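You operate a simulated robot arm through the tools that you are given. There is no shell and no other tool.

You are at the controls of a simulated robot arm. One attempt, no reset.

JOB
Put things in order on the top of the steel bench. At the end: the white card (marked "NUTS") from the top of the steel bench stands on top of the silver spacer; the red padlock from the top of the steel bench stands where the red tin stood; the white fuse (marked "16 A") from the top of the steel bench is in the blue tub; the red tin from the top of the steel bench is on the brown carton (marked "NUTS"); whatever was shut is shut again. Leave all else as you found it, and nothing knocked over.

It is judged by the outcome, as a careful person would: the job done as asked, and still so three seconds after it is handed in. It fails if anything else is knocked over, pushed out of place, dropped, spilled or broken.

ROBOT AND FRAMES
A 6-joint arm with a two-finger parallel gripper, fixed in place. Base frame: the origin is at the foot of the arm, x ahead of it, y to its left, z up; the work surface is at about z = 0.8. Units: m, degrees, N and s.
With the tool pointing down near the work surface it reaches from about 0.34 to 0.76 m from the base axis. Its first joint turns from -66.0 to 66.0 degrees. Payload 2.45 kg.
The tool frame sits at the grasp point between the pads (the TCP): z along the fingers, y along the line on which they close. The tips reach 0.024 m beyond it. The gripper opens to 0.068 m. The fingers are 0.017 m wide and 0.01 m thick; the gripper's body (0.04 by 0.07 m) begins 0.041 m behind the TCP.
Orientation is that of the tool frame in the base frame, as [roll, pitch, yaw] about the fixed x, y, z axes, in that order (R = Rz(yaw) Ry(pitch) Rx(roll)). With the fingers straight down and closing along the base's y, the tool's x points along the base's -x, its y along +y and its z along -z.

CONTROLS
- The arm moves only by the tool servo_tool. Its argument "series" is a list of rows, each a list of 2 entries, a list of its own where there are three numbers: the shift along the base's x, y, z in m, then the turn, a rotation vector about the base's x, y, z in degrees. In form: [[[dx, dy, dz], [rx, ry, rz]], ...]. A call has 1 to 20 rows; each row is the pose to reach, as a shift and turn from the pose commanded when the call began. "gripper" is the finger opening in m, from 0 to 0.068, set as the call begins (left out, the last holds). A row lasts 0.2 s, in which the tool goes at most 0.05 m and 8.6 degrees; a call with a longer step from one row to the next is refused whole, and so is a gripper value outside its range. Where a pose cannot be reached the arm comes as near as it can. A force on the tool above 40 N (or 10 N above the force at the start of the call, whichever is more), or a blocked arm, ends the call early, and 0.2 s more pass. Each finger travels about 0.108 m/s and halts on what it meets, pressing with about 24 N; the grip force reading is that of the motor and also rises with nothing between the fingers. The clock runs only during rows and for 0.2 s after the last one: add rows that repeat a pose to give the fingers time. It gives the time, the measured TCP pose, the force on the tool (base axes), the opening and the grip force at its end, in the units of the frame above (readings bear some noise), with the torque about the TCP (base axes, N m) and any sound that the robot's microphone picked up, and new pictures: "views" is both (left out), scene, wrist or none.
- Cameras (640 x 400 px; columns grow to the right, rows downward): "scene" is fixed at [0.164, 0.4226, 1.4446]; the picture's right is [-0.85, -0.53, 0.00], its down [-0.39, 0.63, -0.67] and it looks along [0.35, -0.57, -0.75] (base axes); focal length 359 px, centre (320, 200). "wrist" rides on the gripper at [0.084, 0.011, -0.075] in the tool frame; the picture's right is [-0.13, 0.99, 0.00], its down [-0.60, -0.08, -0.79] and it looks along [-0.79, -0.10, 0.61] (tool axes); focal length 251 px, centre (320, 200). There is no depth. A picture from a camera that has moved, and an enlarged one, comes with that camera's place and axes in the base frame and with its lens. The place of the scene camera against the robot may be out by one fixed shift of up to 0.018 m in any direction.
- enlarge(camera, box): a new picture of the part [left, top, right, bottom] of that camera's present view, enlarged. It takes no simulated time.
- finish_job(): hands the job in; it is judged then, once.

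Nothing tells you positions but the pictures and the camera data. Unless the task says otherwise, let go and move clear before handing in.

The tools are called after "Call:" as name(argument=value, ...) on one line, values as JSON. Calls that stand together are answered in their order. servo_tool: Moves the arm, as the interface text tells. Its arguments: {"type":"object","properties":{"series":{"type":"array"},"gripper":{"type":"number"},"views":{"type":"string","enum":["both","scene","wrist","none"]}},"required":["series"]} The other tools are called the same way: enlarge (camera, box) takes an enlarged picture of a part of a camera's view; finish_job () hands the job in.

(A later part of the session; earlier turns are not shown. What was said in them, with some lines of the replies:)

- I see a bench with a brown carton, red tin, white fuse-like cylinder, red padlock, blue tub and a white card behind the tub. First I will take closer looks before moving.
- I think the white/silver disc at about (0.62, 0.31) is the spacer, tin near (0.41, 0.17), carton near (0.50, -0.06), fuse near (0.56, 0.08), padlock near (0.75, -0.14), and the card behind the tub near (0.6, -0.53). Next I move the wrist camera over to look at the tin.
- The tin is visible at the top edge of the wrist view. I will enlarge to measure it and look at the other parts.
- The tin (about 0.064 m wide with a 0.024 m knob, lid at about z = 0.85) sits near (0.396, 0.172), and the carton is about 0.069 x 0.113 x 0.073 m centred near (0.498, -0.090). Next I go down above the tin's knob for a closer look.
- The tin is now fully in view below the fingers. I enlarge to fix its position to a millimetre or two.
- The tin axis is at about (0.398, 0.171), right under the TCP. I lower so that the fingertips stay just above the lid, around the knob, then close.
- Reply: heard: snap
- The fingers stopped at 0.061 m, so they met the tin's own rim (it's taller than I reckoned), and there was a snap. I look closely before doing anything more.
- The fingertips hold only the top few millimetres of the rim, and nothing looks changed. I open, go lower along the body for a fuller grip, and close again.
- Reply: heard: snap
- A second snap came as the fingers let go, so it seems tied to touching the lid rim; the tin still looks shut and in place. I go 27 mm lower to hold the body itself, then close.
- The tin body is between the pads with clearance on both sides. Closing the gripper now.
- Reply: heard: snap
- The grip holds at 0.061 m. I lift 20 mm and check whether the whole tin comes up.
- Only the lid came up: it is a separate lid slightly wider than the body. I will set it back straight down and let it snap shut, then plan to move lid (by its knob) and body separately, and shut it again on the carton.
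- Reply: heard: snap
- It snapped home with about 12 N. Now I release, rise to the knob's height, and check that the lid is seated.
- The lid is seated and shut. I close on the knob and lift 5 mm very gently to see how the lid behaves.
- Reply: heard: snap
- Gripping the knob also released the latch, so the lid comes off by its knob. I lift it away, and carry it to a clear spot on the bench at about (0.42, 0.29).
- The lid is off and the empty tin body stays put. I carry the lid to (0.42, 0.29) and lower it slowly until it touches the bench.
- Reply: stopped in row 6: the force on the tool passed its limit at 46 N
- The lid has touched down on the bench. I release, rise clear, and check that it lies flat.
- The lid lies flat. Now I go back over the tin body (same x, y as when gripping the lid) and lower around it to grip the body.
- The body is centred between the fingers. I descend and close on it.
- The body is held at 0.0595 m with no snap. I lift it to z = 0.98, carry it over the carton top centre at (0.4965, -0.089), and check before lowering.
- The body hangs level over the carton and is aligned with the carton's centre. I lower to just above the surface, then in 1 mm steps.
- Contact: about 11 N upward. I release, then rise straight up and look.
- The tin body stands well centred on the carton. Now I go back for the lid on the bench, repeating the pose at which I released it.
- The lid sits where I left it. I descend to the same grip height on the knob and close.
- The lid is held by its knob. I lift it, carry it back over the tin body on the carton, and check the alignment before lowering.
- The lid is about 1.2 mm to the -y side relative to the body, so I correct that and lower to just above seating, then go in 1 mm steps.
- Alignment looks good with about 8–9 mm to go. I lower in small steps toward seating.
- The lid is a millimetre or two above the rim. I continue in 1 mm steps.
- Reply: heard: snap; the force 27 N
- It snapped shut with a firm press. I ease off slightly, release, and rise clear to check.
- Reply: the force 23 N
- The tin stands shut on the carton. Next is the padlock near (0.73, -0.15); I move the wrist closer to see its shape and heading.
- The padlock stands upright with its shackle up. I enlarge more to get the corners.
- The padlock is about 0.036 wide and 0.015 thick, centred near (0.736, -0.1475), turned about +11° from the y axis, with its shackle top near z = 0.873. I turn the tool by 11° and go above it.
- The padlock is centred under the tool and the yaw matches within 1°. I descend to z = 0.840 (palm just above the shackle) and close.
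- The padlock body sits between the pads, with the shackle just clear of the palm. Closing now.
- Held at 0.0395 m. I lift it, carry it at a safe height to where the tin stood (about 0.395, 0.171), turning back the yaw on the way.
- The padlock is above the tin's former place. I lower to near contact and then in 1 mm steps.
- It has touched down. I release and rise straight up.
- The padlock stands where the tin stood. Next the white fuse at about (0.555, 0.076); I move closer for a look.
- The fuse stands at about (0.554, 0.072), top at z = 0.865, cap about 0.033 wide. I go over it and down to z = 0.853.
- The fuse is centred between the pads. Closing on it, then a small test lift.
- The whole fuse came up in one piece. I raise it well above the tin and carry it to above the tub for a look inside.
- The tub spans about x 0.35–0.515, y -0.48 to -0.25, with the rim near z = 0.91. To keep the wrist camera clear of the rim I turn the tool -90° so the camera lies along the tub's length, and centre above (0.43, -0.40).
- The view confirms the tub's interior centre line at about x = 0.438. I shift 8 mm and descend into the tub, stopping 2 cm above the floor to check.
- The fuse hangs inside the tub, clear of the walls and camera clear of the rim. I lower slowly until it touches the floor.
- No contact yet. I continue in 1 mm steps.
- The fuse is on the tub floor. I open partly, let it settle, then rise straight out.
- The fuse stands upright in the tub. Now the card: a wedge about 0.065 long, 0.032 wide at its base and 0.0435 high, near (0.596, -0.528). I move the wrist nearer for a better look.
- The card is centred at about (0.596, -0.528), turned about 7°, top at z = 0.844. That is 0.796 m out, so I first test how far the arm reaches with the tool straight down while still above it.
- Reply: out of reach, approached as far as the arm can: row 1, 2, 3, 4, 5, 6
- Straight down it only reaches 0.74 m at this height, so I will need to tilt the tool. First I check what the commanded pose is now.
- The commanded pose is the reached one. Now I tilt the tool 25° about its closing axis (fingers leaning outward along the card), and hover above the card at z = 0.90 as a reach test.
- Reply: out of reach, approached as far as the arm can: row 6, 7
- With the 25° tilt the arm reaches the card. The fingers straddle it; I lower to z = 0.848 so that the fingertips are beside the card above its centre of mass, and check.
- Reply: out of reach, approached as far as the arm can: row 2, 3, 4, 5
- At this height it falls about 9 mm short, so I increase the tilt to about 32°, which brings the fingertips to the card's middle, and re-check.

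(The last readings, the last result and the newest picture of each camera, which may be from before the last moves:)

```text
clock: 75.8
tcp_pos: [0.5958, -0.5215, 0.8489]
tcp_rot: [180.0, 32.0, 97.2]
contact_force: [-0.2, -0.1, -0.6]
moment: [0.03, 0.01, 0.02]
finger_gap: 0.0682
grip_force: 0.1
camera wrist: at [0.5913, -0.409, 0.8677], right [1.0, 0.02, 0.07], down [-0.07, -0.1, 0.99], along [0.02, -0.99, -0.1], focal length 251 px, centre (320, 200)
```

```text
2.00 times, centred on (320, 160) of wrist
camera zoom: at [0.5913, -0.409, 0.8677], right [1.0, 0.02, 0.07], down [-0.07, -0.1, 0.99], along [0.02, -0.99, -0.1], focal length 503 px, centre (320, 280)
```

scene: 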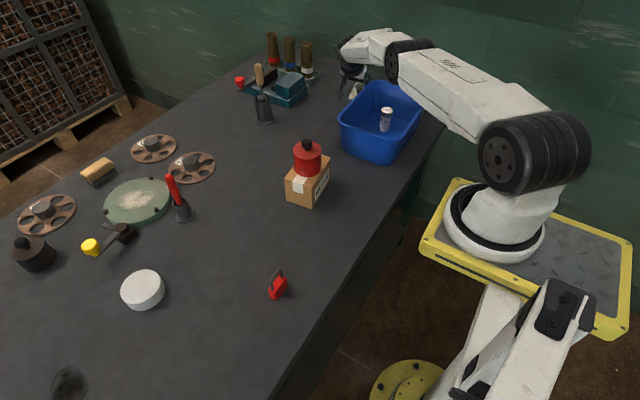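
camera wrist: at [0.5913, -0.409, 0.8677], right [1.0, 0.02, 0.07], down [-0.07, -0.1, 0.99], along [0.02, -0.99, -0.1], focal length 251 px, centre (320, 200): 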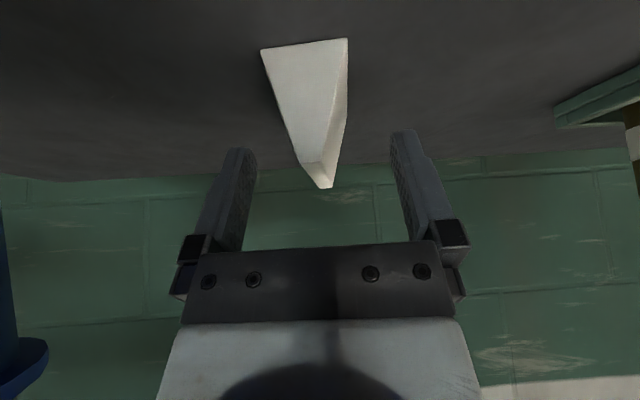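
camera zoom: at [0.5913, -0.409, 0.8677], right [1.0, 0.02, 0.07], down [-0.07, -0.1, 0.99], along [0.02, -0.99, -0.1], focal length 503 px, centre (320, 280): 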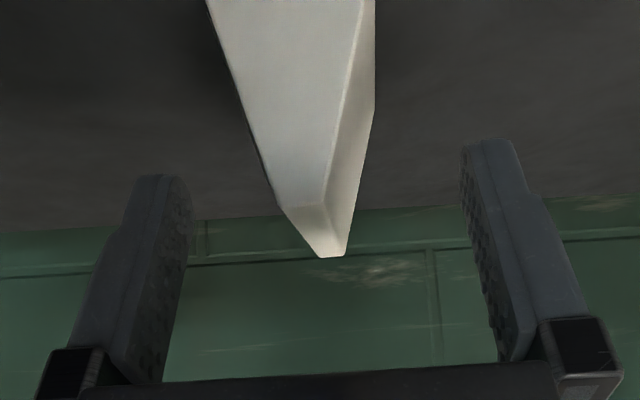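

The fingers straddle the card's middle and are centred on it. I close in two stages to touch it gently.

Call:
servo_tool(series=[[[0, 0, 0], [0, 0, 0]], [[0, 0, 0], [0, 0, 0]]], gripper=0.028, views="wrist")

Call:
enlarge(camera="wrist", box=[220, 60, 420, 260])

```text
clock: 76.4
tcp_pos: [0.5953, -0.5206, 0.8487]
tcp_rot: [180.0, 32.1, 97.2]
contact_force: [0.3, 0.3, -0.2]
moment: [0.03, -0.01, 0.0]
finger_gap: 0.0281
grip_force: 0.0
camera wrist: at [0.5913, -0.4091, 0.8677], right [1.0, 0.02, 0.07], down [-0.07, -0.1, 0.99], along [0.02, -0.99, -0.1], focal length 251 px, centre (320, 200)
```

wrist: 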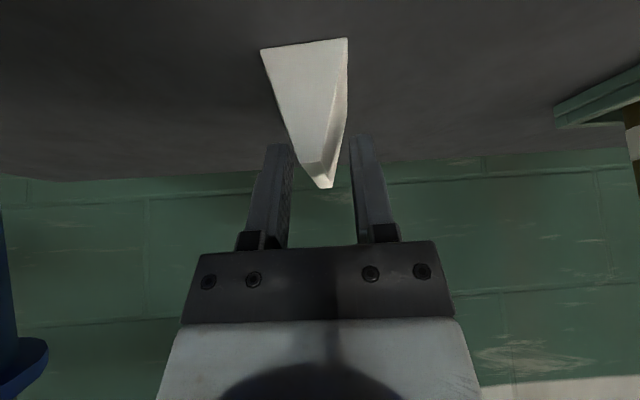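

```text
2.00 times, centred on (320, 160) of wrist
camera zoom: at [0.5913, -0.4091, 0.8677], right [1.0, 0.02, 0.07], down [-0.07, -0.1, 0.99], along [0.02, -0.99, -0.1], focal length 503 px, centre (320, 280)
```

zoom: 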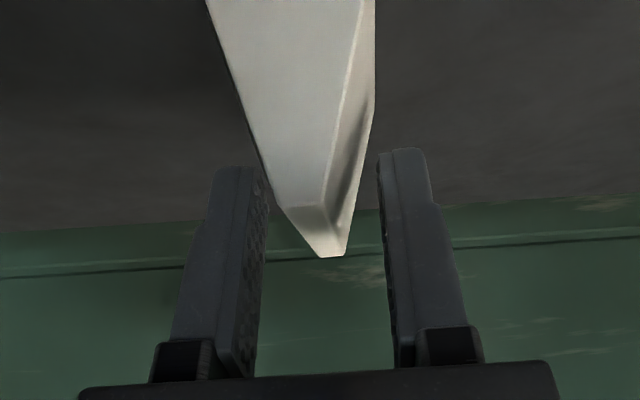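

Still no contact and nicely centred. Now I close fully.

Call:
servo_tool(series=[[[0, 0, 0], [0, 0, 0]], [[0, 0, 0], [0, 0, 0]], [[0, 0, 0], [0, 0, 0]]], gripper=0.0, views="wrist")

Call:
enlarge(camera="wrist", box=[220, 60, 420, 260])

Call:
enlarge(camera="scene", box=[320, 40, 420, 140])

```text
clock: 77.2
tcp_pos: [0.5943, -0.5219, 0.8492]
tcp_rot: [179.9, 32.0, 97.1]
contact_force: [-0.2, 0.0, 0.3]
moment: [0.01, 0.0, 0.03]
finger_gap: 0.0172
grip_force: 24.0
camera wrist: at [0.5913, -0.4091, 0.8677], right [1.0, 0.02, 0.07], down [-0.07, -0.1, 0.99], along [0.02, -0.99, -0.1], focal length 251 px, centre (320, 200)
```

wrist: 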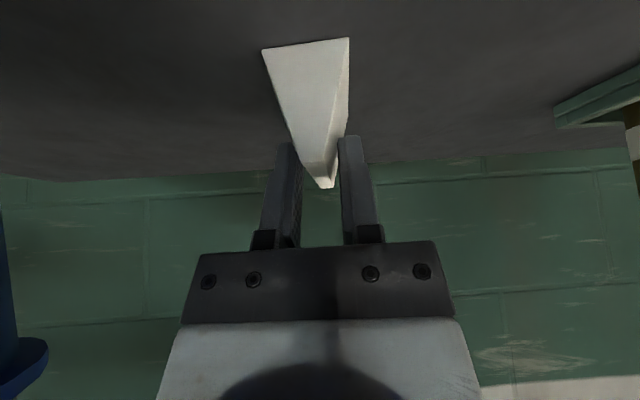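

```text
2.00 times, centred on (320, 160) of wrist
camera zoom: at [0.5913, -0.4091, 0.8677], right [1.0, 0.02, 0.07], down [-0.07, -0.1, 0.99], along [0.02, -0.99, -0.1], focal length 503 px, centre (320, 280)
```

zoom: 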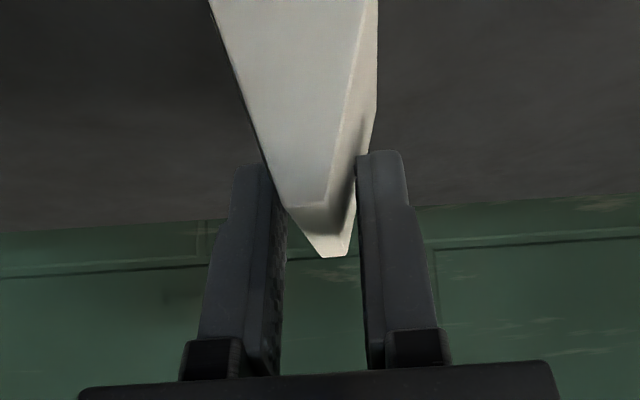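

```text
4.00 times, centred on (370, 90) of scene
camera zoom: at [0.164, 0.4226, 1.4446], right [-0.85, -0.53, 0.0], down [-0.39, 0.63, -0.67], along [0.35, -0.57, -0.75], focal length 1438 px, centre (120, 640)
```

zoom: 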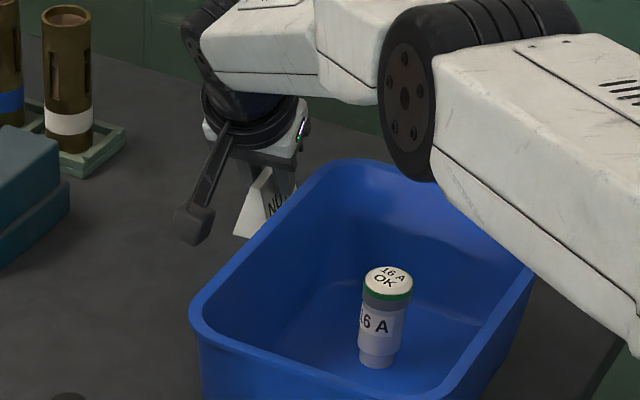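

The grip holds at 0.017 m with the card upright. I lift slowly 10 mm to check that it does not slip.

Call:
servo_tool(series=[[[0, 0, 0.003], [0, 0, 0]], [[0, 0, 0.006], [0, 0, 0]], [[0, 0, 0.01], [0, 0, 0]], [[0, 0, 0.01], [0, 0, 0]]])

Call:
enlarge(camera="wrist", box=[220, 30, 420, 230])

Call:
enlarge(camera="scene", box=[320, 40, 420, 140])

```text
clock: 78.2
tcp_pos: [0.5956, -0.5211, 0.8603]
tcp_rot: [179.9, 31.9, 97.2]
contact_force: [-0.5, 0.5, 0.2]
moment: [-0.02, 0.01, -0.02]
finger_gap: 0.0174
grip_force: 23.5
camera wrist: at [0.5913, -0.4094, 0.8779], right [1.0, 0.02, 0.07], down [-0.07, -0.1, 0.99], along [0.02, -0.99, -0.1], focal length 251 px, centre (320, 200)
```

scene: 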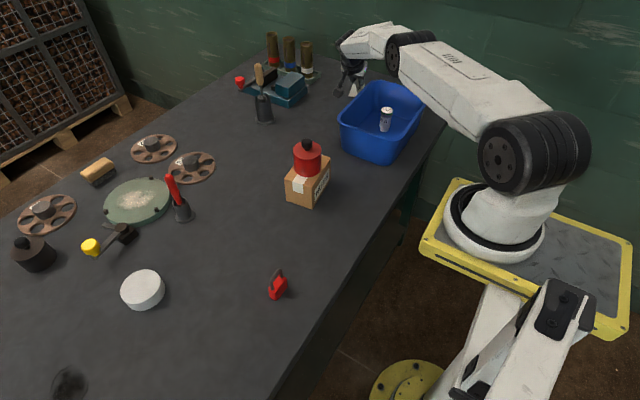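
wrist: 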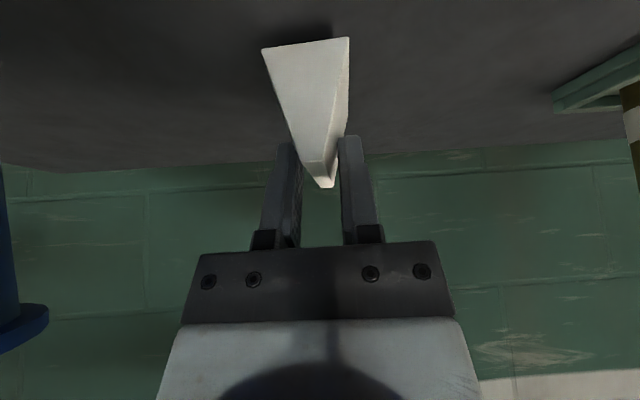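

```text
2.00 times, centred on (320, 130) of wrist
camera zoom: at [0.5913, -0.4094, 0.8779], right [1.0, 0.02, 0.07], down [-0.07, -0.1, 0.99], along [0.02, -0.99, -0.1], focal length 503 px, centre (320, 340)
```

zoom: 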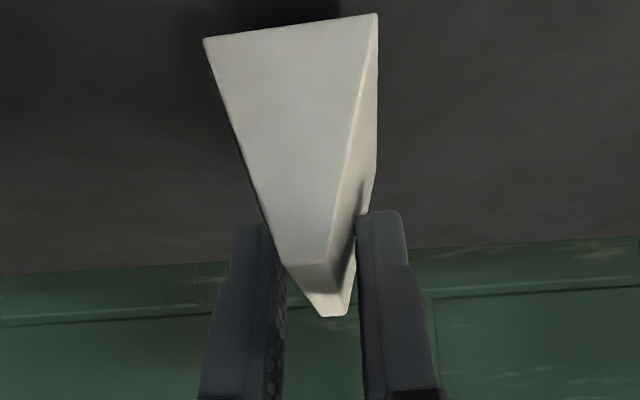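

```text
4.00 times, centred on (370, 90) of scene
camera zoom: at [0.164, 0.4226, 1.4446], right [-0.85, -0.53, 0.0], down [-0.39, 0.63, -0.67], along [0.35, -0.57, -0.75], focal length 1438 px, centre (120, 640)
```

zoom: 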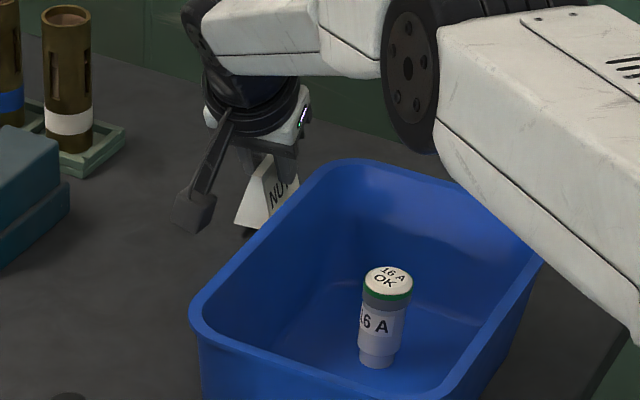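

The card lifts without slipping. I raise it and bring it inward along x ≈ 0.595, clear of the tub, up to z ≈ 1.07.

Call:
servo_tool(series=[[[0, 0, 0.02], [0, 0, 0]], [[0, 0.01, 0.045], [0, 0, 0]], [[0, 0.035, 0.07], [0, 0, 0]], [[0, 0.065, 0.095], [0, 0, 0]], [[0, 0.095, 0.125], [0, 0, 0]], [[0, 0.125, 0.155], [0, 0, 0]], [[0, 0.155, 0.185], [0, 0, 0]], [[0, 0.18, 0.21], [0, 0, 0]], [[0, 0.18, 0.21], [0, 0, 0]]])

Call:
enlarge(camera="wrist", box=[220, 30, 420, 230])

```text
clock: 80.2
tcp_pos: [0.5931, -0.3419, 1.0705]
tcp_rot: [180.0, 31.9, 97.2]
contact_force: [-0.1, 1.1, 0.0]
moment: [0.01, -0.01, 0.01]
finger_gap: 0.0169
grip_force: 24.1
camera wrist: at [0.5912, -0.2291, 1.0887], right [1.0, 0.02, 0.07], down [-0.07, -0.1, 0.99], along [0.02, -0.99, -0.1], focal length 251 px, centre (320, 200)
```

scene: 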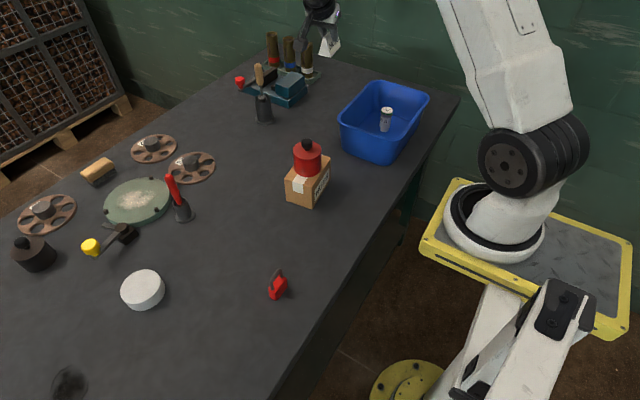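
wrist: 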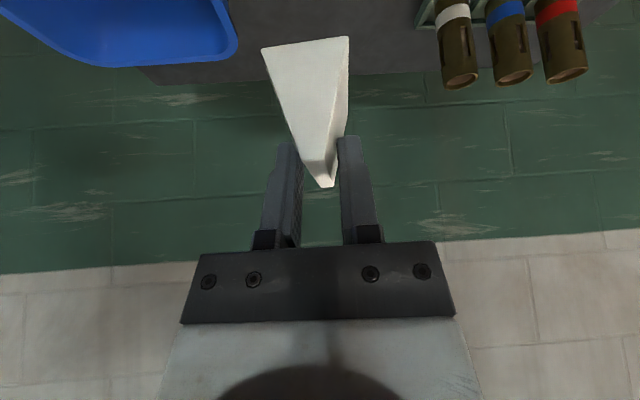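

```text
2.00 times, centred on (320, 130) of wrist
camera zoom: at [0.5912, -0.2291, 1.0887], right [1.0, 0.02, 0.07], down [-0.07, -0.1, 0.99], along [0.02, -0.99, -0.1], focal length 503 px, centre (320, 340)
```

zoom: 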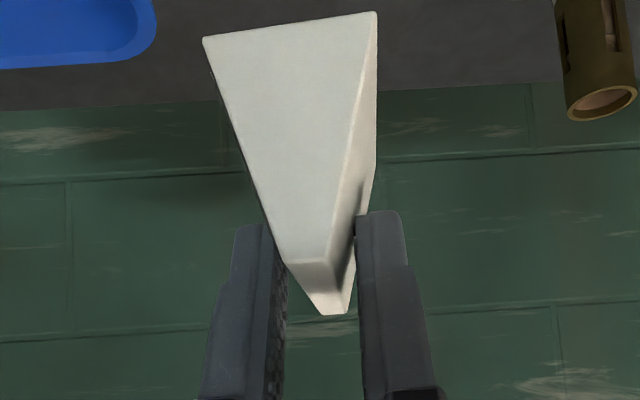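

The card is steady in the grip. I now turn the tool +110° about vertical (so it leans radially outward at the spacer's bearing) while carrying the card over to an inboard viewing point near (0.45, 0.227).

Call:
servo_tool(series=[[[-0.01, 0.035, 0.01], [0, 0, 7.5]], [[-0.02, 0.075, 0.01], [0, 0, 15]], [[-0.03, 0.115, 0.01], [0, 0, 22.5]], [[-0.04, 0.155, 0.01], [0, 0, 30]], [[-0.05, 0.195, 0.01], [0, 0, 37.5]], [[-0.06, 0.235, 0.01], [0, 0, 45]], [[-0.07, 0.275, 0.01], [0, 0, 52.5]], [[-0.08, 0.315, 0.01], [0, 0, 60]], [[-0.09, 0.355, 0.01], [0, 0, 67.5]], [[-0.1, 0.395, 0.01], [0, 0, 75]], [[-0.11, 0.435, 0.01], [0, 0, 82.5]], [[-0.12, 0.475, 0.01], [0, 0, 90]], [[-0.13, 0.515, 0.01], [0, 0, 97.5]], [[-0.14, 0.55, 0.01], [0, 0, 105]], [[-0.144, 0.5685, 0.01], [0, 0, 110]], [[-0.144, 0.5685, 0.01], [0, 0, 110]]])

Call:
enlarge(camera="wrist", box=[200, 0, 440, 200])

```text
clock: 83.6
tcp_pos: [0.4498, 0.2261, 1.0789]
tcp_rot: [180.0, 32.1, -152.7]
contact_force: [0.3, -0.3, -0.4]
moment: [0.0, -0.01, 0.03]
finger_gap: 0.0167
grip_force: 23.1
camera wrist: at [0.3461, 0.187, 1.097], right [-0.36, 0.93, 0.07], down [0.12, -0.03, 0.99], along [0.93, 0.36, -0.1], focal length 251 px, centre (320, 200)
```

scene: 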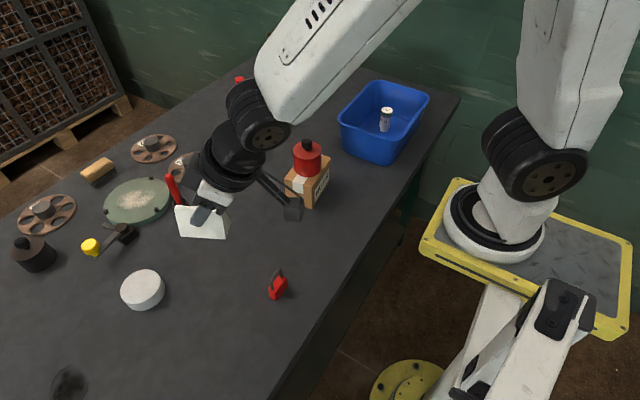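
wrist: 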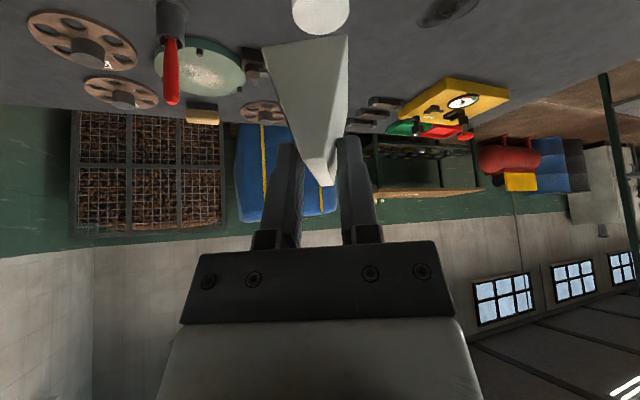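

```text
2.00 times, centred on (320, 100) of wrist
camera zoom: at [0.3461, 0.187, 1.097], right [-0.36, 0.93, 0.07], down [0.12, -0.03, 0.99], along [0.93, 0.36, -0.1], focal length 503 px, centre (320, 400)
```

zoom: 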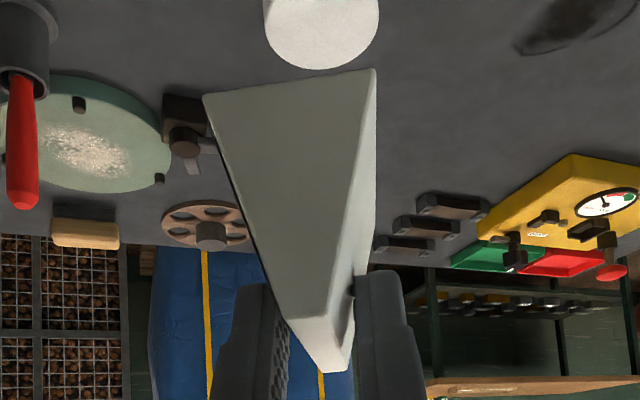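

The spacer is just at the top edge of the view. I back off 8 cm to see it whole and measure it.

Call:
servo_tool(series=[[[-0.035, -0.018, 0], [0, 0, 0]], [[-0.07, -0.036, 0], [0, 0, 0]], [[-0.07, -0.036, 0], [0, 0, 0]]], views="wrist")

Call:
enlarge(camera="wrist", box=[260, 0, 400, 100])

Call:
enlarge(camera="scene", box=[100, 250, 190, 330])

```text
clock: 84.4
tcp_pos: [0.3794, 0.191, 1.0786]
tcp_rot: [180.0, 32.0, -152.8]
contact_force: [0.5, 0.4, -0.8]
moment: [-0.01, 0.0, 0.0]
finger_gap: 0.0166
grip_force: 23.5
camera wrist: at [0.2758, 0.1503, 1.0973], right [-0.36, 0.93, 0.07], down [0.12, -0.03, 0.99], along [0.93, 0.36, -0.1], focal length 251 px, centre (320, 200)
```

wrist: 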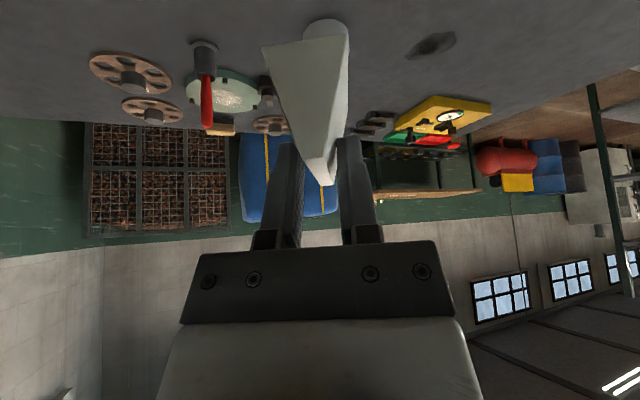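

```text
4.00 times, centred on (330, 50) of wrist
camera zoom: at [0.2758, 0.1503, 1.0973], right [-0.36, 0.93, 0.07], down [0.12, -0.03, 0.99], along [0.93, 0.36, -0.1], focal length 1006 px, centre (280, 800)
```

zoom: 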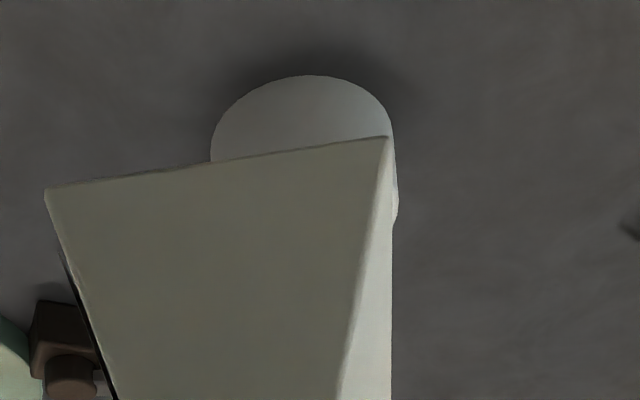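

```text
5.00 times, centred on (145, 290) of scene
camera zoom: at [0.164, 0.4226, 1.4446], right [-0.85, -0.53, 0.0], down [-0.39, 0.63, -0.67], along [0.35, -0.57, -0.75], focal length 1797 px, centre (1195, -250)
```

zoom: 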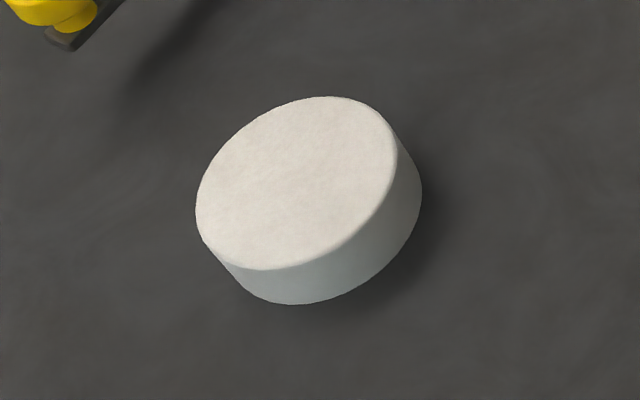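

The card hides the spacer from here. I sidestep so that the spacer is seen beside the card.

Call:
servo_tool(series=[[[0.018, -0.045, 0], [0, 0, 0]], [[0.036, -0.09, 0], [0, 0, 0]], [[0.05, -0.13, 0], [0, 0, 0]], [[0.05, -0.13, 0], [0, 0, 0]]], views="wrist")

Call:
enlarge(camera="wrist", box=[340, 0, 480, 100])

```text
clock: 85.4
tcp_pos: [0.4307, 0.0594, 1.0793]
tcp_rot: [179.3, 32.0, -153.9]
contact_force: [0.0, -0.1, -0.4]
moment: [0.03, -0.01, 0.03]
finger_gap: 0.0163
grip_force: 24.5
out of reach, approached as far as the arm can: row 1, 2
camera wrist: at [0.3257, 0.0209, 1.0979], right [-0.34, 0.94, 0.08], down [0.12, -0.04, 0.99], along [0.93, 0.35, -0.1], focal length 251 px, centre (320, 200)
```

wrist: 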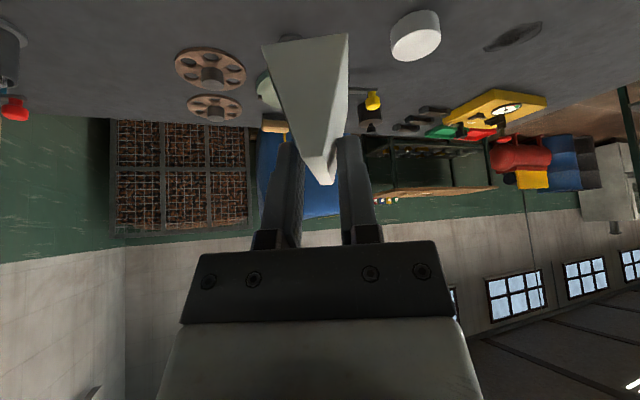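

```text
4.00 times, centred on (410, 50) of wrist
camera zoom: at [0.3257, 0.0209, 1.0979], right [-0.34, 0.94, 0.08], down [0.12, -0.04, 0.99], along [0.93, 0.35, -0.1], focal length 1006 px, centre (-40, 800)
```

zoom: 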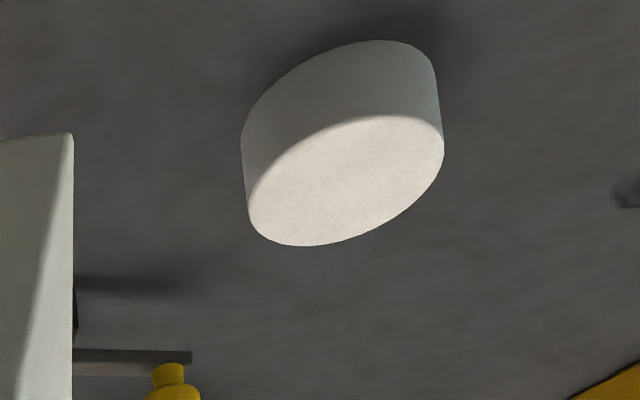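

The spacer is about 0.0715 in diameter with its top at z ≈ 0.831, centred near (0.612, 0.311). The grip gap is shrinking slightly (a slow creep), so I go there promptly: card centre over the spacer, hovering at z ≈ 0.91.

Call:
servo_tool(series=[[[0.025, 0.035, 0], [0, 0, 0]], [[0.05, 0.071, 0], [0, 0, 0]], [[0.075, 0.106, 0], [0, 0, 0]], [[0.1, 0.142, 0], [0, 0, 0]], [[0.125, 0.177, 0], [0, 0, 0]], [[0.15, 0.213, -0.01], [0, 0, 0]], [[0.1747, 0.2478, -0.03], [0, 0, 0]], [[0.1747, 0.2478, -0.07], [0, 0, 0]], [[0.1747, 0.2478, -0.11], [0, 0, 0]], [[0.1747, 0.2478, -0.15], [0, 0, 0]], [[0.1747, 0.2478, -0.165], [0, 0, 0]], [[0.1747, 0.2478, -0.165], [0, 0, 0]]])

Call:
enlarge(camera="scene", box=[90, 210, 220, 330])

Call:
enlarge(camera="wrist", box=[200, 0, 440, 200])

```text
clock: 88.0
tcp_pos: [0.6049, 0.3082, 0.9143]
tcp_rot: [179.9, 32.0, -152.9]
contact_force: [-0.1, 0.1, -0.4]
moment: [0.03, 0.02, -0.05]
finger_gap: 0.0161
grip_force: 23.9
camera wrist: at [0.5013, 0.2678, 0.9325], right [-0.36, 0.93, 0.07], down [0.12, -0.03, 0.99], along [0.93, 0.36, -0.1], focal length 251 px, centre (320, 200)
```

scene: 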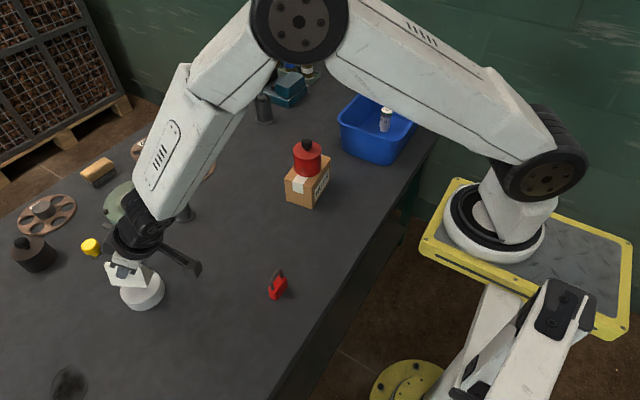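
wrist: 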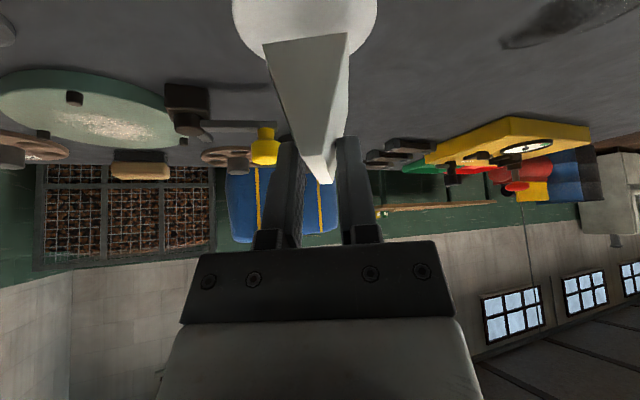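

```text
3.33 times, centred on (155, 270) of scene
camera zoom: at [0.164, 0.4226, 1.4446], right [-0.85, -0.53, 0.0], down [-0.39, 0.63, -0.67], along [0.35, -0.57, -0.75], focal length 1198 px, centre (870, -33)
```

zoom: 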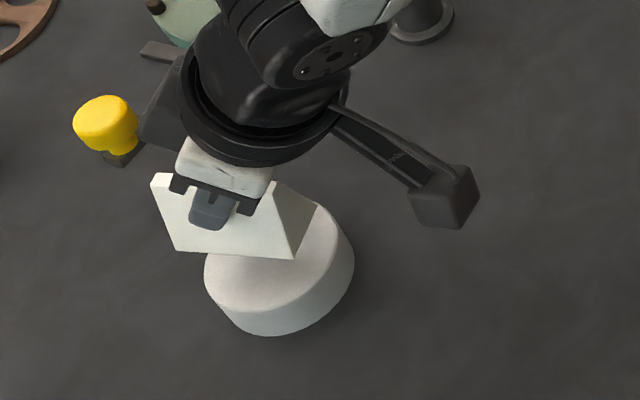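

```text
2.00 times, centred on (320, 100) of wrist
camera zoom: at [0.5013, 0.2678, 0.9325], right [-0.36, 0.93, 0.07], down [0.12, -0.03, 0.99], along [0.93, 0.36, -0.1], focal length 503 px, centre (320, 400)
```

zoom: 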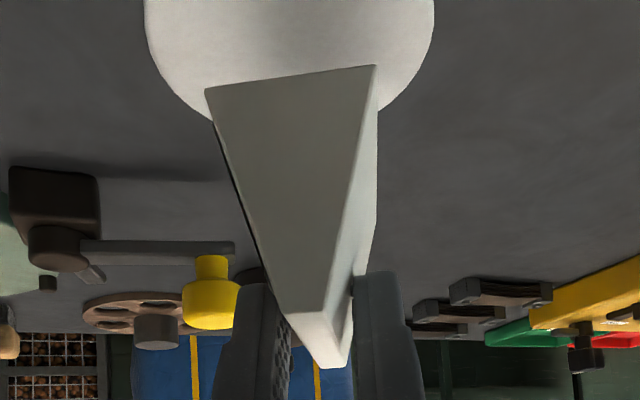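

The card is centred over the spacer within about 2 mm. I trim that and lower to just above contact, then go in 1 mm steps.

Call:
servo_tool(series=[[[0.0007, -0.0013, -0.01], [0, 0, 0]], [[0.0007, -0.0013, -0.02], [0, 0, 0]], [[0.0007, -0.0013, -0.027], [0, 0, 0]], [[0.0007, -0.0013, -0.027], [0, 0, 0]]])

Call:
enlarge(camera="scene", box=[100, 230, 200, 330])

Call:
enlarge(camera="wrist", box=[200, 0, 440, 200])

```text
clock: 89.0
tcp_pos: [0.6056, 0.3065, 0.8864]
tcp_rot: [-180.0, 31.9, -152.9]
contact_force: [-1.0, 0.1, 0.0]
moment: [0.01, -0.02, -0.03]
finger_gap: 0.0158
grip_force: 23.9
camera wrist: at [0.5021, 0.2669, 0.9057], right [-0.36, 0.93, 0.07], down [0.12, -0.03, 0.99], along [0.93, 0.36, -0.1], focal length 251 px, centre (320, 200)
```

scene: 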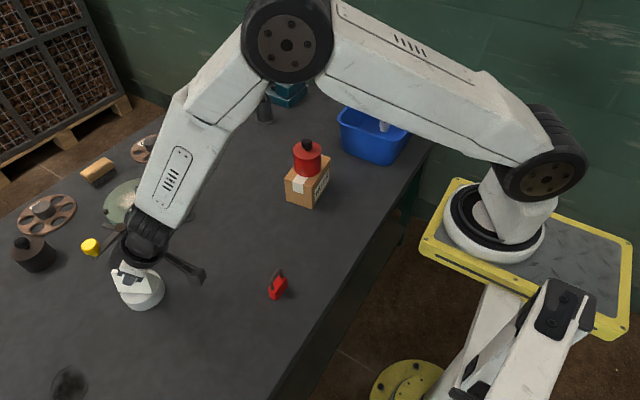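
wrist: 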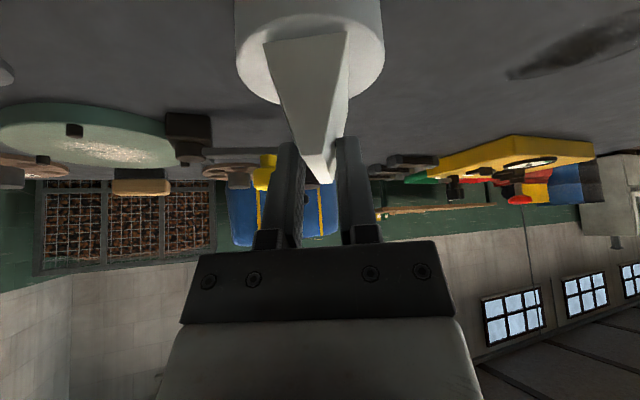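

```text
4.00 times, centred on (150, 280) of scene
camera zoom: at [0.164, 0.4226, 1.4446], right [-0.85, -0.53, 0.0], down [-0.39, 0.63, -0.67], along [0.35, -0.57, -0.75], focal length 1438 px, centre (1000, -120)
```

zoom: 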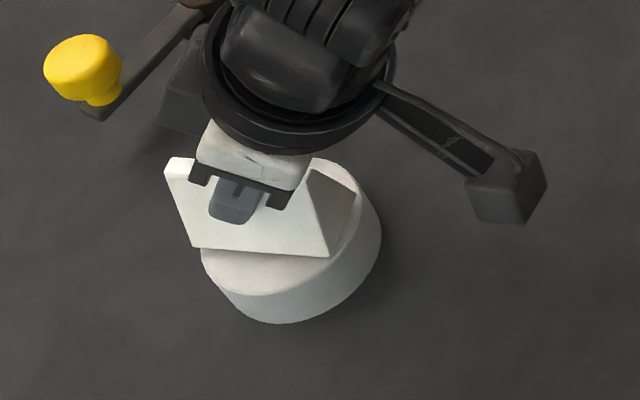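

```text
2.00 times, centred on (320, 100) of wrist
camera zoom: at [0.5021, 0.2669, 0.9057], right [-0.36, 0.93, 0.07], down [0.12, -0.03, 0.99], along [0.93, 0.36, -0.1], focal length 503 px, centre (320, 400)
```

zoom: 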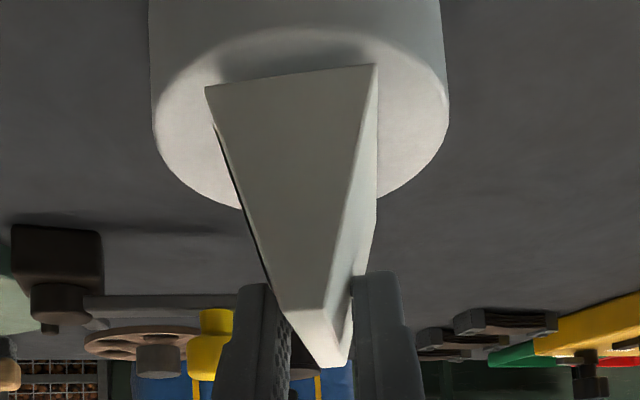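

The card sits about 4 mm above the spacer and about 2 mm outward of centre. I trim and lower the last millimetres stepwise.

Call:
servo_tool(series=[[[-0.0015, -0.0014, 0], [0, 0, 0]], [[-0.0015, -0.0014, -0.0015], [0, 0, 0]], [[-0.0015, -0.0014, -0.003], [0, 0, 0]]], views="none")

Call:
servo_tool(series=[[[0, 0, -0.001], [0, 0, 0]], [[0, 0, -0.001], [0, 0, 0]]], views="none")

```text
clock: 89.8
tcp_pos: [0.6037, 0.3065, 0.8845]
tcp_rot: [-180.0, 32.0, -152.9]
contact_force: [-0.5, 0.7, -0.2]
moment: [0.0, -0.01, -0.04]
finger_gap: 0.0155
grip_force: 24.0
```

```text
clock: 90.4
tcp_pos: [0.6046, 0.3064, 0.8819]
tcp_rot: [180.0, 32.1, -152.8]
contact_force: [0.4, -0.4, -0.1]
moment: [0.0, 0.01, 0.0]
finger_gap: 0.0155
grip_force: 23.7
```

Call:
servo_tool(series=[[[0, 0, -0.001], [0, 0, 0]], [[0, 0, -0.001], [0, 0, 0]]], views="none")

Call:
enlarge(camera="scene", box=[100, 230, 200, 330])

Call:
enlarge(camera="wrist", box=[200, 0, 440, 200])

```text
clock: 91.0
tcp_pos: [0.6038, 0.3052, 0.8834]
tcp_rot: [-180.0, 32.0, -152.8]
contact_force: [-1.0, 0.1, 2.7]
moment: [0.06, -0.09, -0.01]
finger_gap: 0.0155
grip_force: 23.4
```

```text
4.00 times, centred on (150, 280) of scene
camera zoom: at [0.1639, 0.4225, 1.4447], right [-0.85, -0.53, 0.0], down [-0.39, 0.63, -0.67], along [0.35, -0.57, -0.75], focal length 1438 px, centre (1000, -120)
```

zoom: 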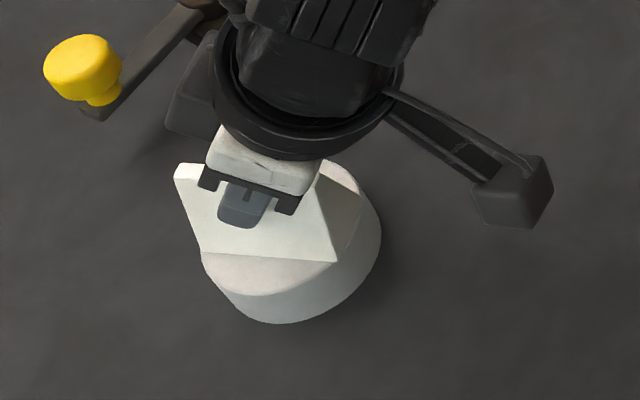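

```text
2.00 times, centred on (320, 100) of wrist
camera zoom: at [0.5007, 0.2657, 0.9009], right [-0.36, 0.93, 0.07], down [0.12, -0.03, 0.99], along [0.93, 0.36, -0.1], focal length 503 px, centre (320, 400)
```

zoom: 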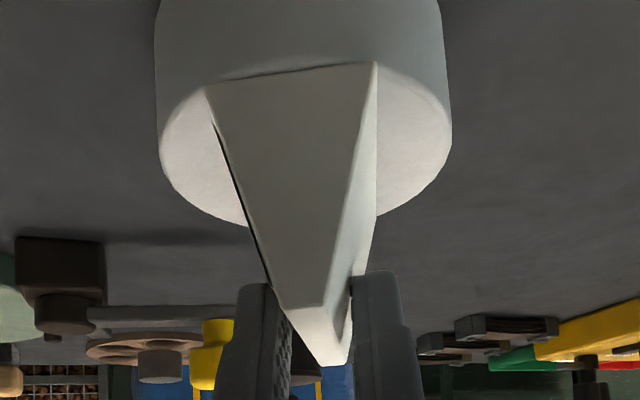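

First contact (about 3 N) and the card is centred within 2 mm. I press one more millimetre to seat it, then release by opening slowly.

Call:
servo_tool(series=[[[0, 0, -0.001], [0, 0, 0]], [[0, 0, -0.001], [0, 0, 0]]], views="none")

Call:
servo_tool(series=[[[0, 0, 0], [0, 0, 0]], [[0, 0, 0], [0, 0, 0]]], gripper=0.024)

Call:
enlarge(camera="wrist", box=[200, 0, 440, 200])

Call:
enlarge(camera="scene", box=[100, 230, 200, 330])

```text
clock: 91.6
tcp_pos: [0.6039, 0.3057, 0.8831]
tcp_rot: [180.0, 32.2, -152.9]
contact_force: [-0.3, -2.3, 9.9]
moment: [0.02, -0.05, 0.02]
finger_gap: 0.0153
grip_force: 24.3
```

```text
clock: 92.2
tcp_pos: [0.6035, 0.3041, 0.8795]
tcp_rot: [-180.0, 31.9, -152.8]
contact_force: [-0.3, 0.1, 0.7]
moment: [-0.01, 0.0, 0.01]
finger_gap: 0.024
grip_force: 0.1
camera wrist: at [0.5002, 0.2656, 0.8998], right [-0.36, 0.93, 0.07], down [0.12, -0.03, 0.99], along [0.93, 0.36, -0.1], focal length 251 px, centre (320, 200)
```

scene: 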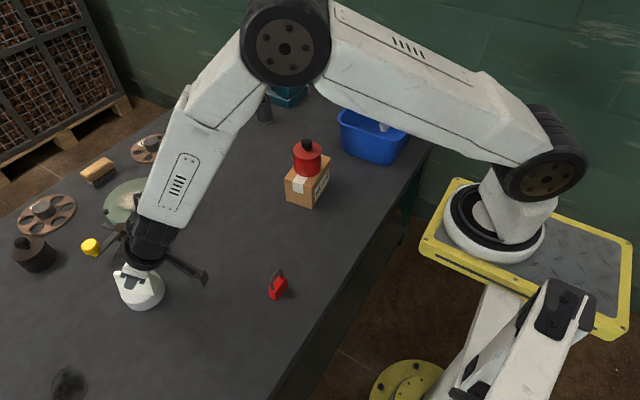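
wrist: 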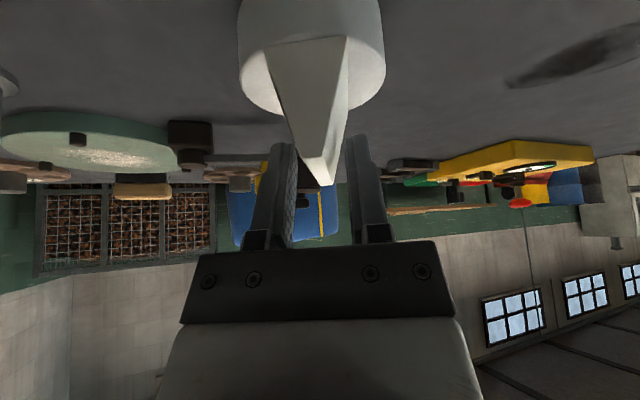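

```text
2.00 times, centred on (320, 100) of wrist
camera zoom: at [0.5002, 0.2656, 0.8998], right [-0.36, 0.93, 0.07], down [0.12, -0.03, 0.99], along [0.93, 0.36, -0.1], focal length 503 px, centre (320, 400)
```

zoom: 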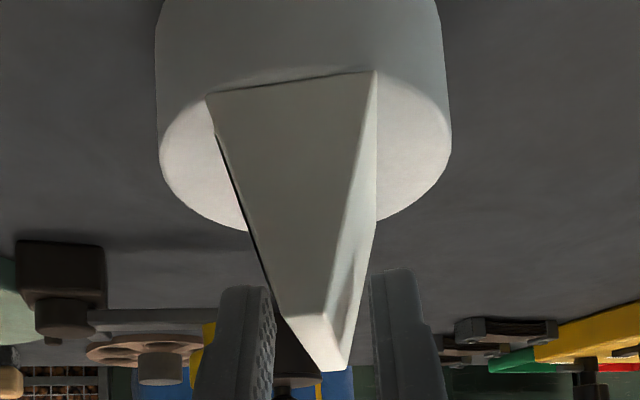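

```text
4.00 times, centred on (150, 280) of scene
camera zoom: at [0.164, 0.4226, 1.4446], right [-0.85, -0.53, 0.0], down [-0.39, 0.63, -0.67], along [0.35, -0.57, -0.75], focal length 1438 px, centre (1000, -120)
```

zoom: 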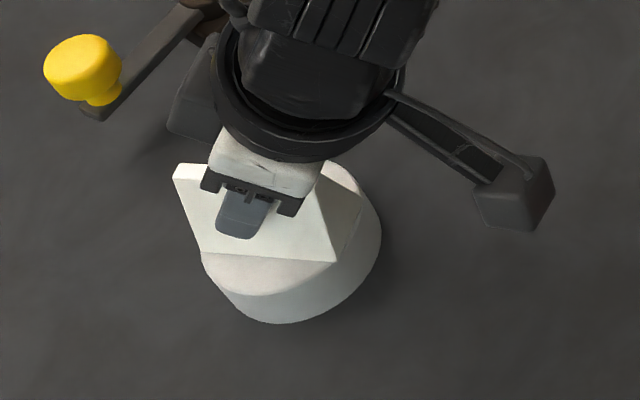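

The card stands on the spacer by itself. I open wider and withdraw straight up.

Call:
servo_tool(series=[[[0, 0, 0], [0, 0, 0]], [[0, 0, 0], [0, 0, 0]], [[0, 0, 0.02], [0, 0, 0]], [[0, 0, 0.05], [0, 0, 0]], [[-0.01, -0.005, 0.09], [0, 0, 0]], [[-0.03, -0.015, 0.13], [0, 0, 0]], [[-0.05, -0.03, 0.16], [0, 0, 0]], [[-0.08, -0.05, 0.18], [0, 0, 0]], [[-0.08, -0.05, 0.18], [0, 0, 0]]], gripper=0.055)

Call:
enlarge(camera="scene", box=[90, 230, 200, 330])

Call:
enlarge(camera="wrist", box=[240, 0, 400, 120])

```text
clock: 94.2
tcp_pos: [0.5244, 0.2554, 1.0594]
tcp_rot: [-179.9, 32.1, -152.9]
contact_force: [-0.1, 0.2, 0.2]
moment: [-0.02, 0.02, -0.01]
finger_gap: 0.0548
grip_force: 0.0
camera wrist: at [0.4205, 0.2153, 1.0788], right [-0.36, 0.93, 0.07], down [0.12, -0.03, 0.99], along [0.93, 0.36, -0.1], focal length 251 px, centre (320, 200)
```

scene: 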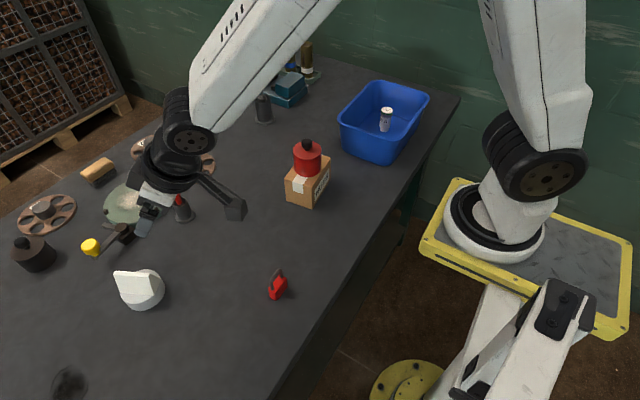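
wrist: 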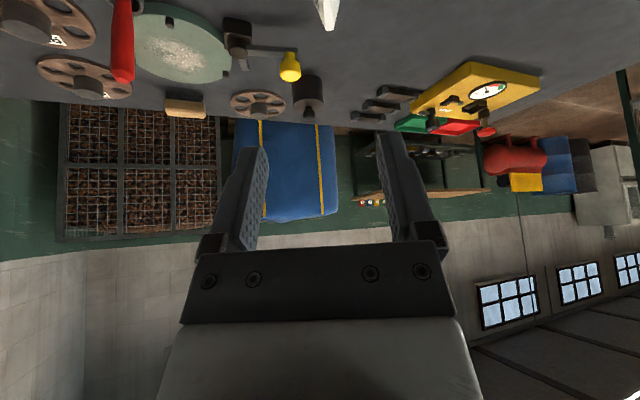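

```text
4.00 times, centred on (145, 280) of scene
camera zoom: at [0.164, 0.4226, 1.4446], right [-0.85, -0.53, 0.0], down [-0.39, 0.63, -0.67], along [0.35, -0.57, -0.75], focal length 1438 px, centre (1020, -120)
```

zoom: 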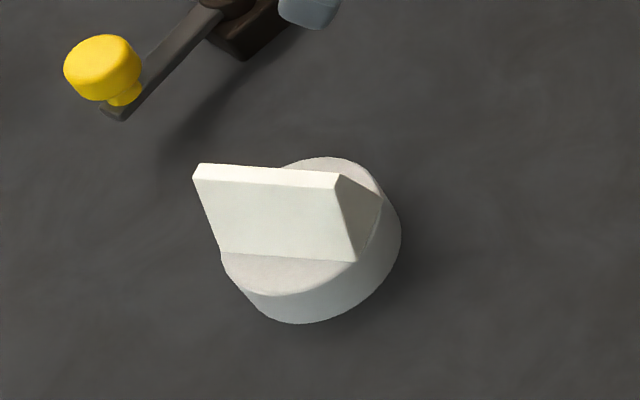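

```text
3.33 times, centred on (320, 60) of wrist
camera zoom: at [0.4205, 0.2153, 1.0788], right [-0.36, 0.93, 0.07], down [0.12, -0.03, 0.99], along [0.93, 0.36, -0.1], focal length 838 px, centre (320, 667)
```

zoom: 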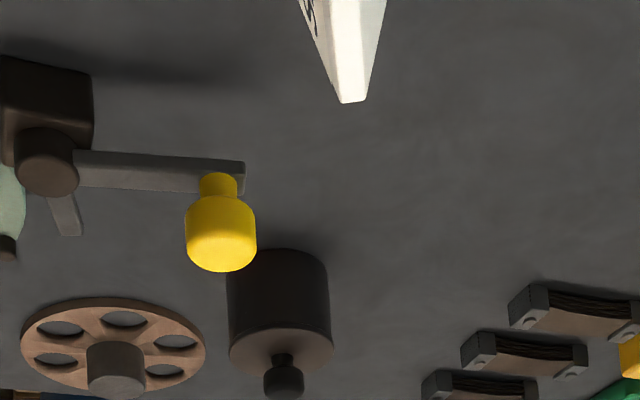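

The card stands square on the spacer. I level the tool and move clear upwards, then inspect every item before handing in.

Call:
servo_tool(series=[[[-0.01, -0.02, 0.01], [-3.6, 7.1, 0]], [[-0.02, -0.04, 0.02], [-7.3, 14.2, 0]], [[-0.03, -0.07, 0.03], [-10.9, 21.4, 0]], [[-0.04, -0.1, 0.04], [-14.6, 28.5, 0]], [[-0.06, -0.14, 0.05], [-14.6, 28.5, 0]], [[-0.08, -0.18, 0.06], [-14.6, 28.5, 0]], [[-0.08, -0.18, 0.06], [-14.6, 28.5, 0]]])

Call:
enlarge(camera="scene", box=[240, 60, 440, 200])

Call:
enlarge(camera="scene", box=[90, 200, 310, 340])

Call:
enlarge(camera="scene", box=[260, 130, 340, 210])

```text
clock: 95.8
tcp_pos: [0.4441, 0.0744, 1.1209]
tcp_rot: [180.0, -0.2, -152.8]
contact_force: [-0.8, 0.2, -0.1]
moment: [0.0, 0.01, 0.03]
finger_gap: 0.0549
grip_force: 0.1
camera wrist: at [0.3634, 0.0469, 1.1954], right [-0.34, 0.94, 0.0], down [0.57, 0.21, 0.79], along [0.75, 0.27, -0.61], focal length 251 px, centre (320, 200)
```

scene: 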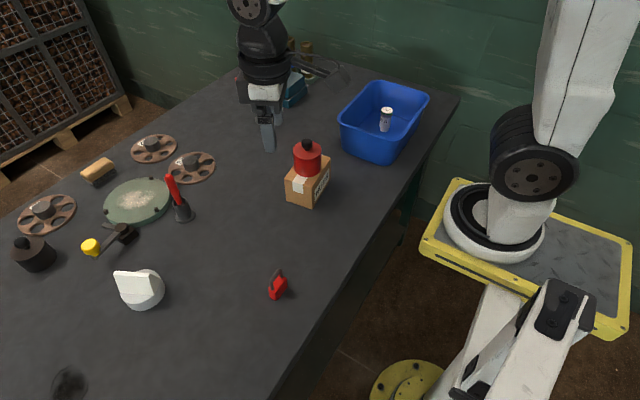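
wrist: 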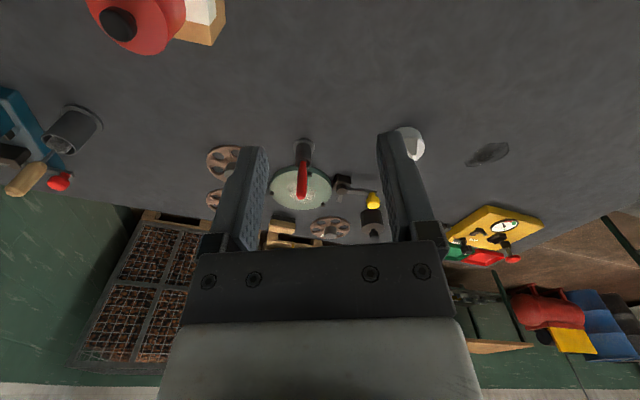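

```text
2.86 times, centred on (340, 130) of scene
camera zoom: at [0.164, 0.4226, 1.4446], right [-0.85, -0.53, 0.0], down [-0.39, 0.63, -0.67], along [0.35, -0.57, -0.75], focal length 1027 px, centre (263, 400)
```

zoom: 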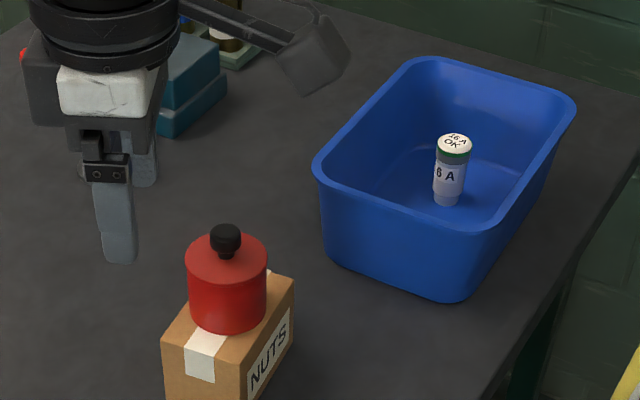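

```text
2.86 times, centred on (200, 270) of scene
camera zoom: at [0.164, 0.4226, 1.4446], right [-0.85, -0.53, 0.0], down [-0.39, 0.63, -0.67], along [0.35, -0.57, -0.75], focal length 1027 px, centre (663, 0)
```

zoom: 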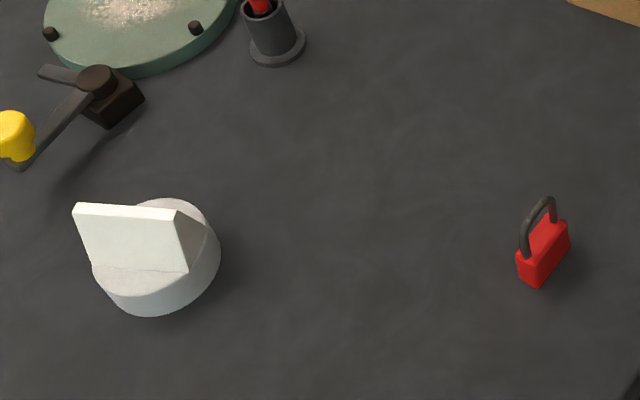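

```text
5.00 times, centred on (300, 170) of scene
camera zoom: at [0.164, 0.4226, 1.4446], right [-0.85, -0.53, 0.0], down [-0.39, 0.63, -0.67], along [0.35, -0.57, -0.75], focal length 1797 px, centre (420, 350)
```

zoom: 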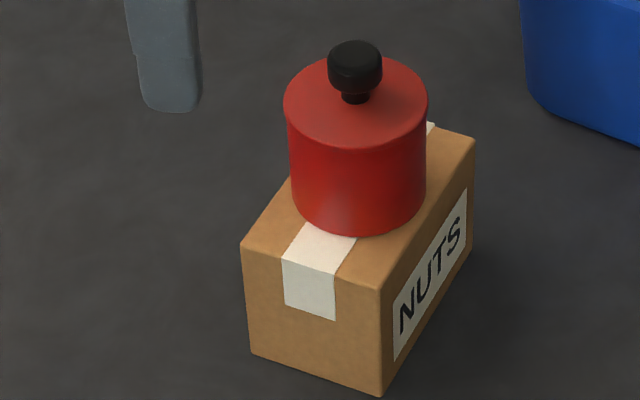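

Everything looks as asked. The shut tin stands on the carton, the padlock is on the tin's old spot, the fuse is upright in the tub, and the card stands on the spacer. The arm is clear and nothing else has moved, so I hand the job in.

Call:
finish_job()

```text
The job is handed in.
```

The job is handed in. In the last pictures everything was where you asked, nothing had been knocked over, and the arm was clear of the bench.

- **Red tin:** it stands on the brown carton with its lid on. The lid came off when I gripped the tin, so I moved the body and lid separately. I then pressed the lid back on until it snapped.
- **Red padlock:** it stands upright where the tin was, within a few millimetres by my measurements.
- **White fuse:** it stands upright on the floor of the blue tub.
- **White card:** it stands on the round silver-white disc, which I took to be the silver spacer because no other object fitted. It is centred to within about 2 mm. The card is almost as long as the disc is wide, so its corners come right to the edge.
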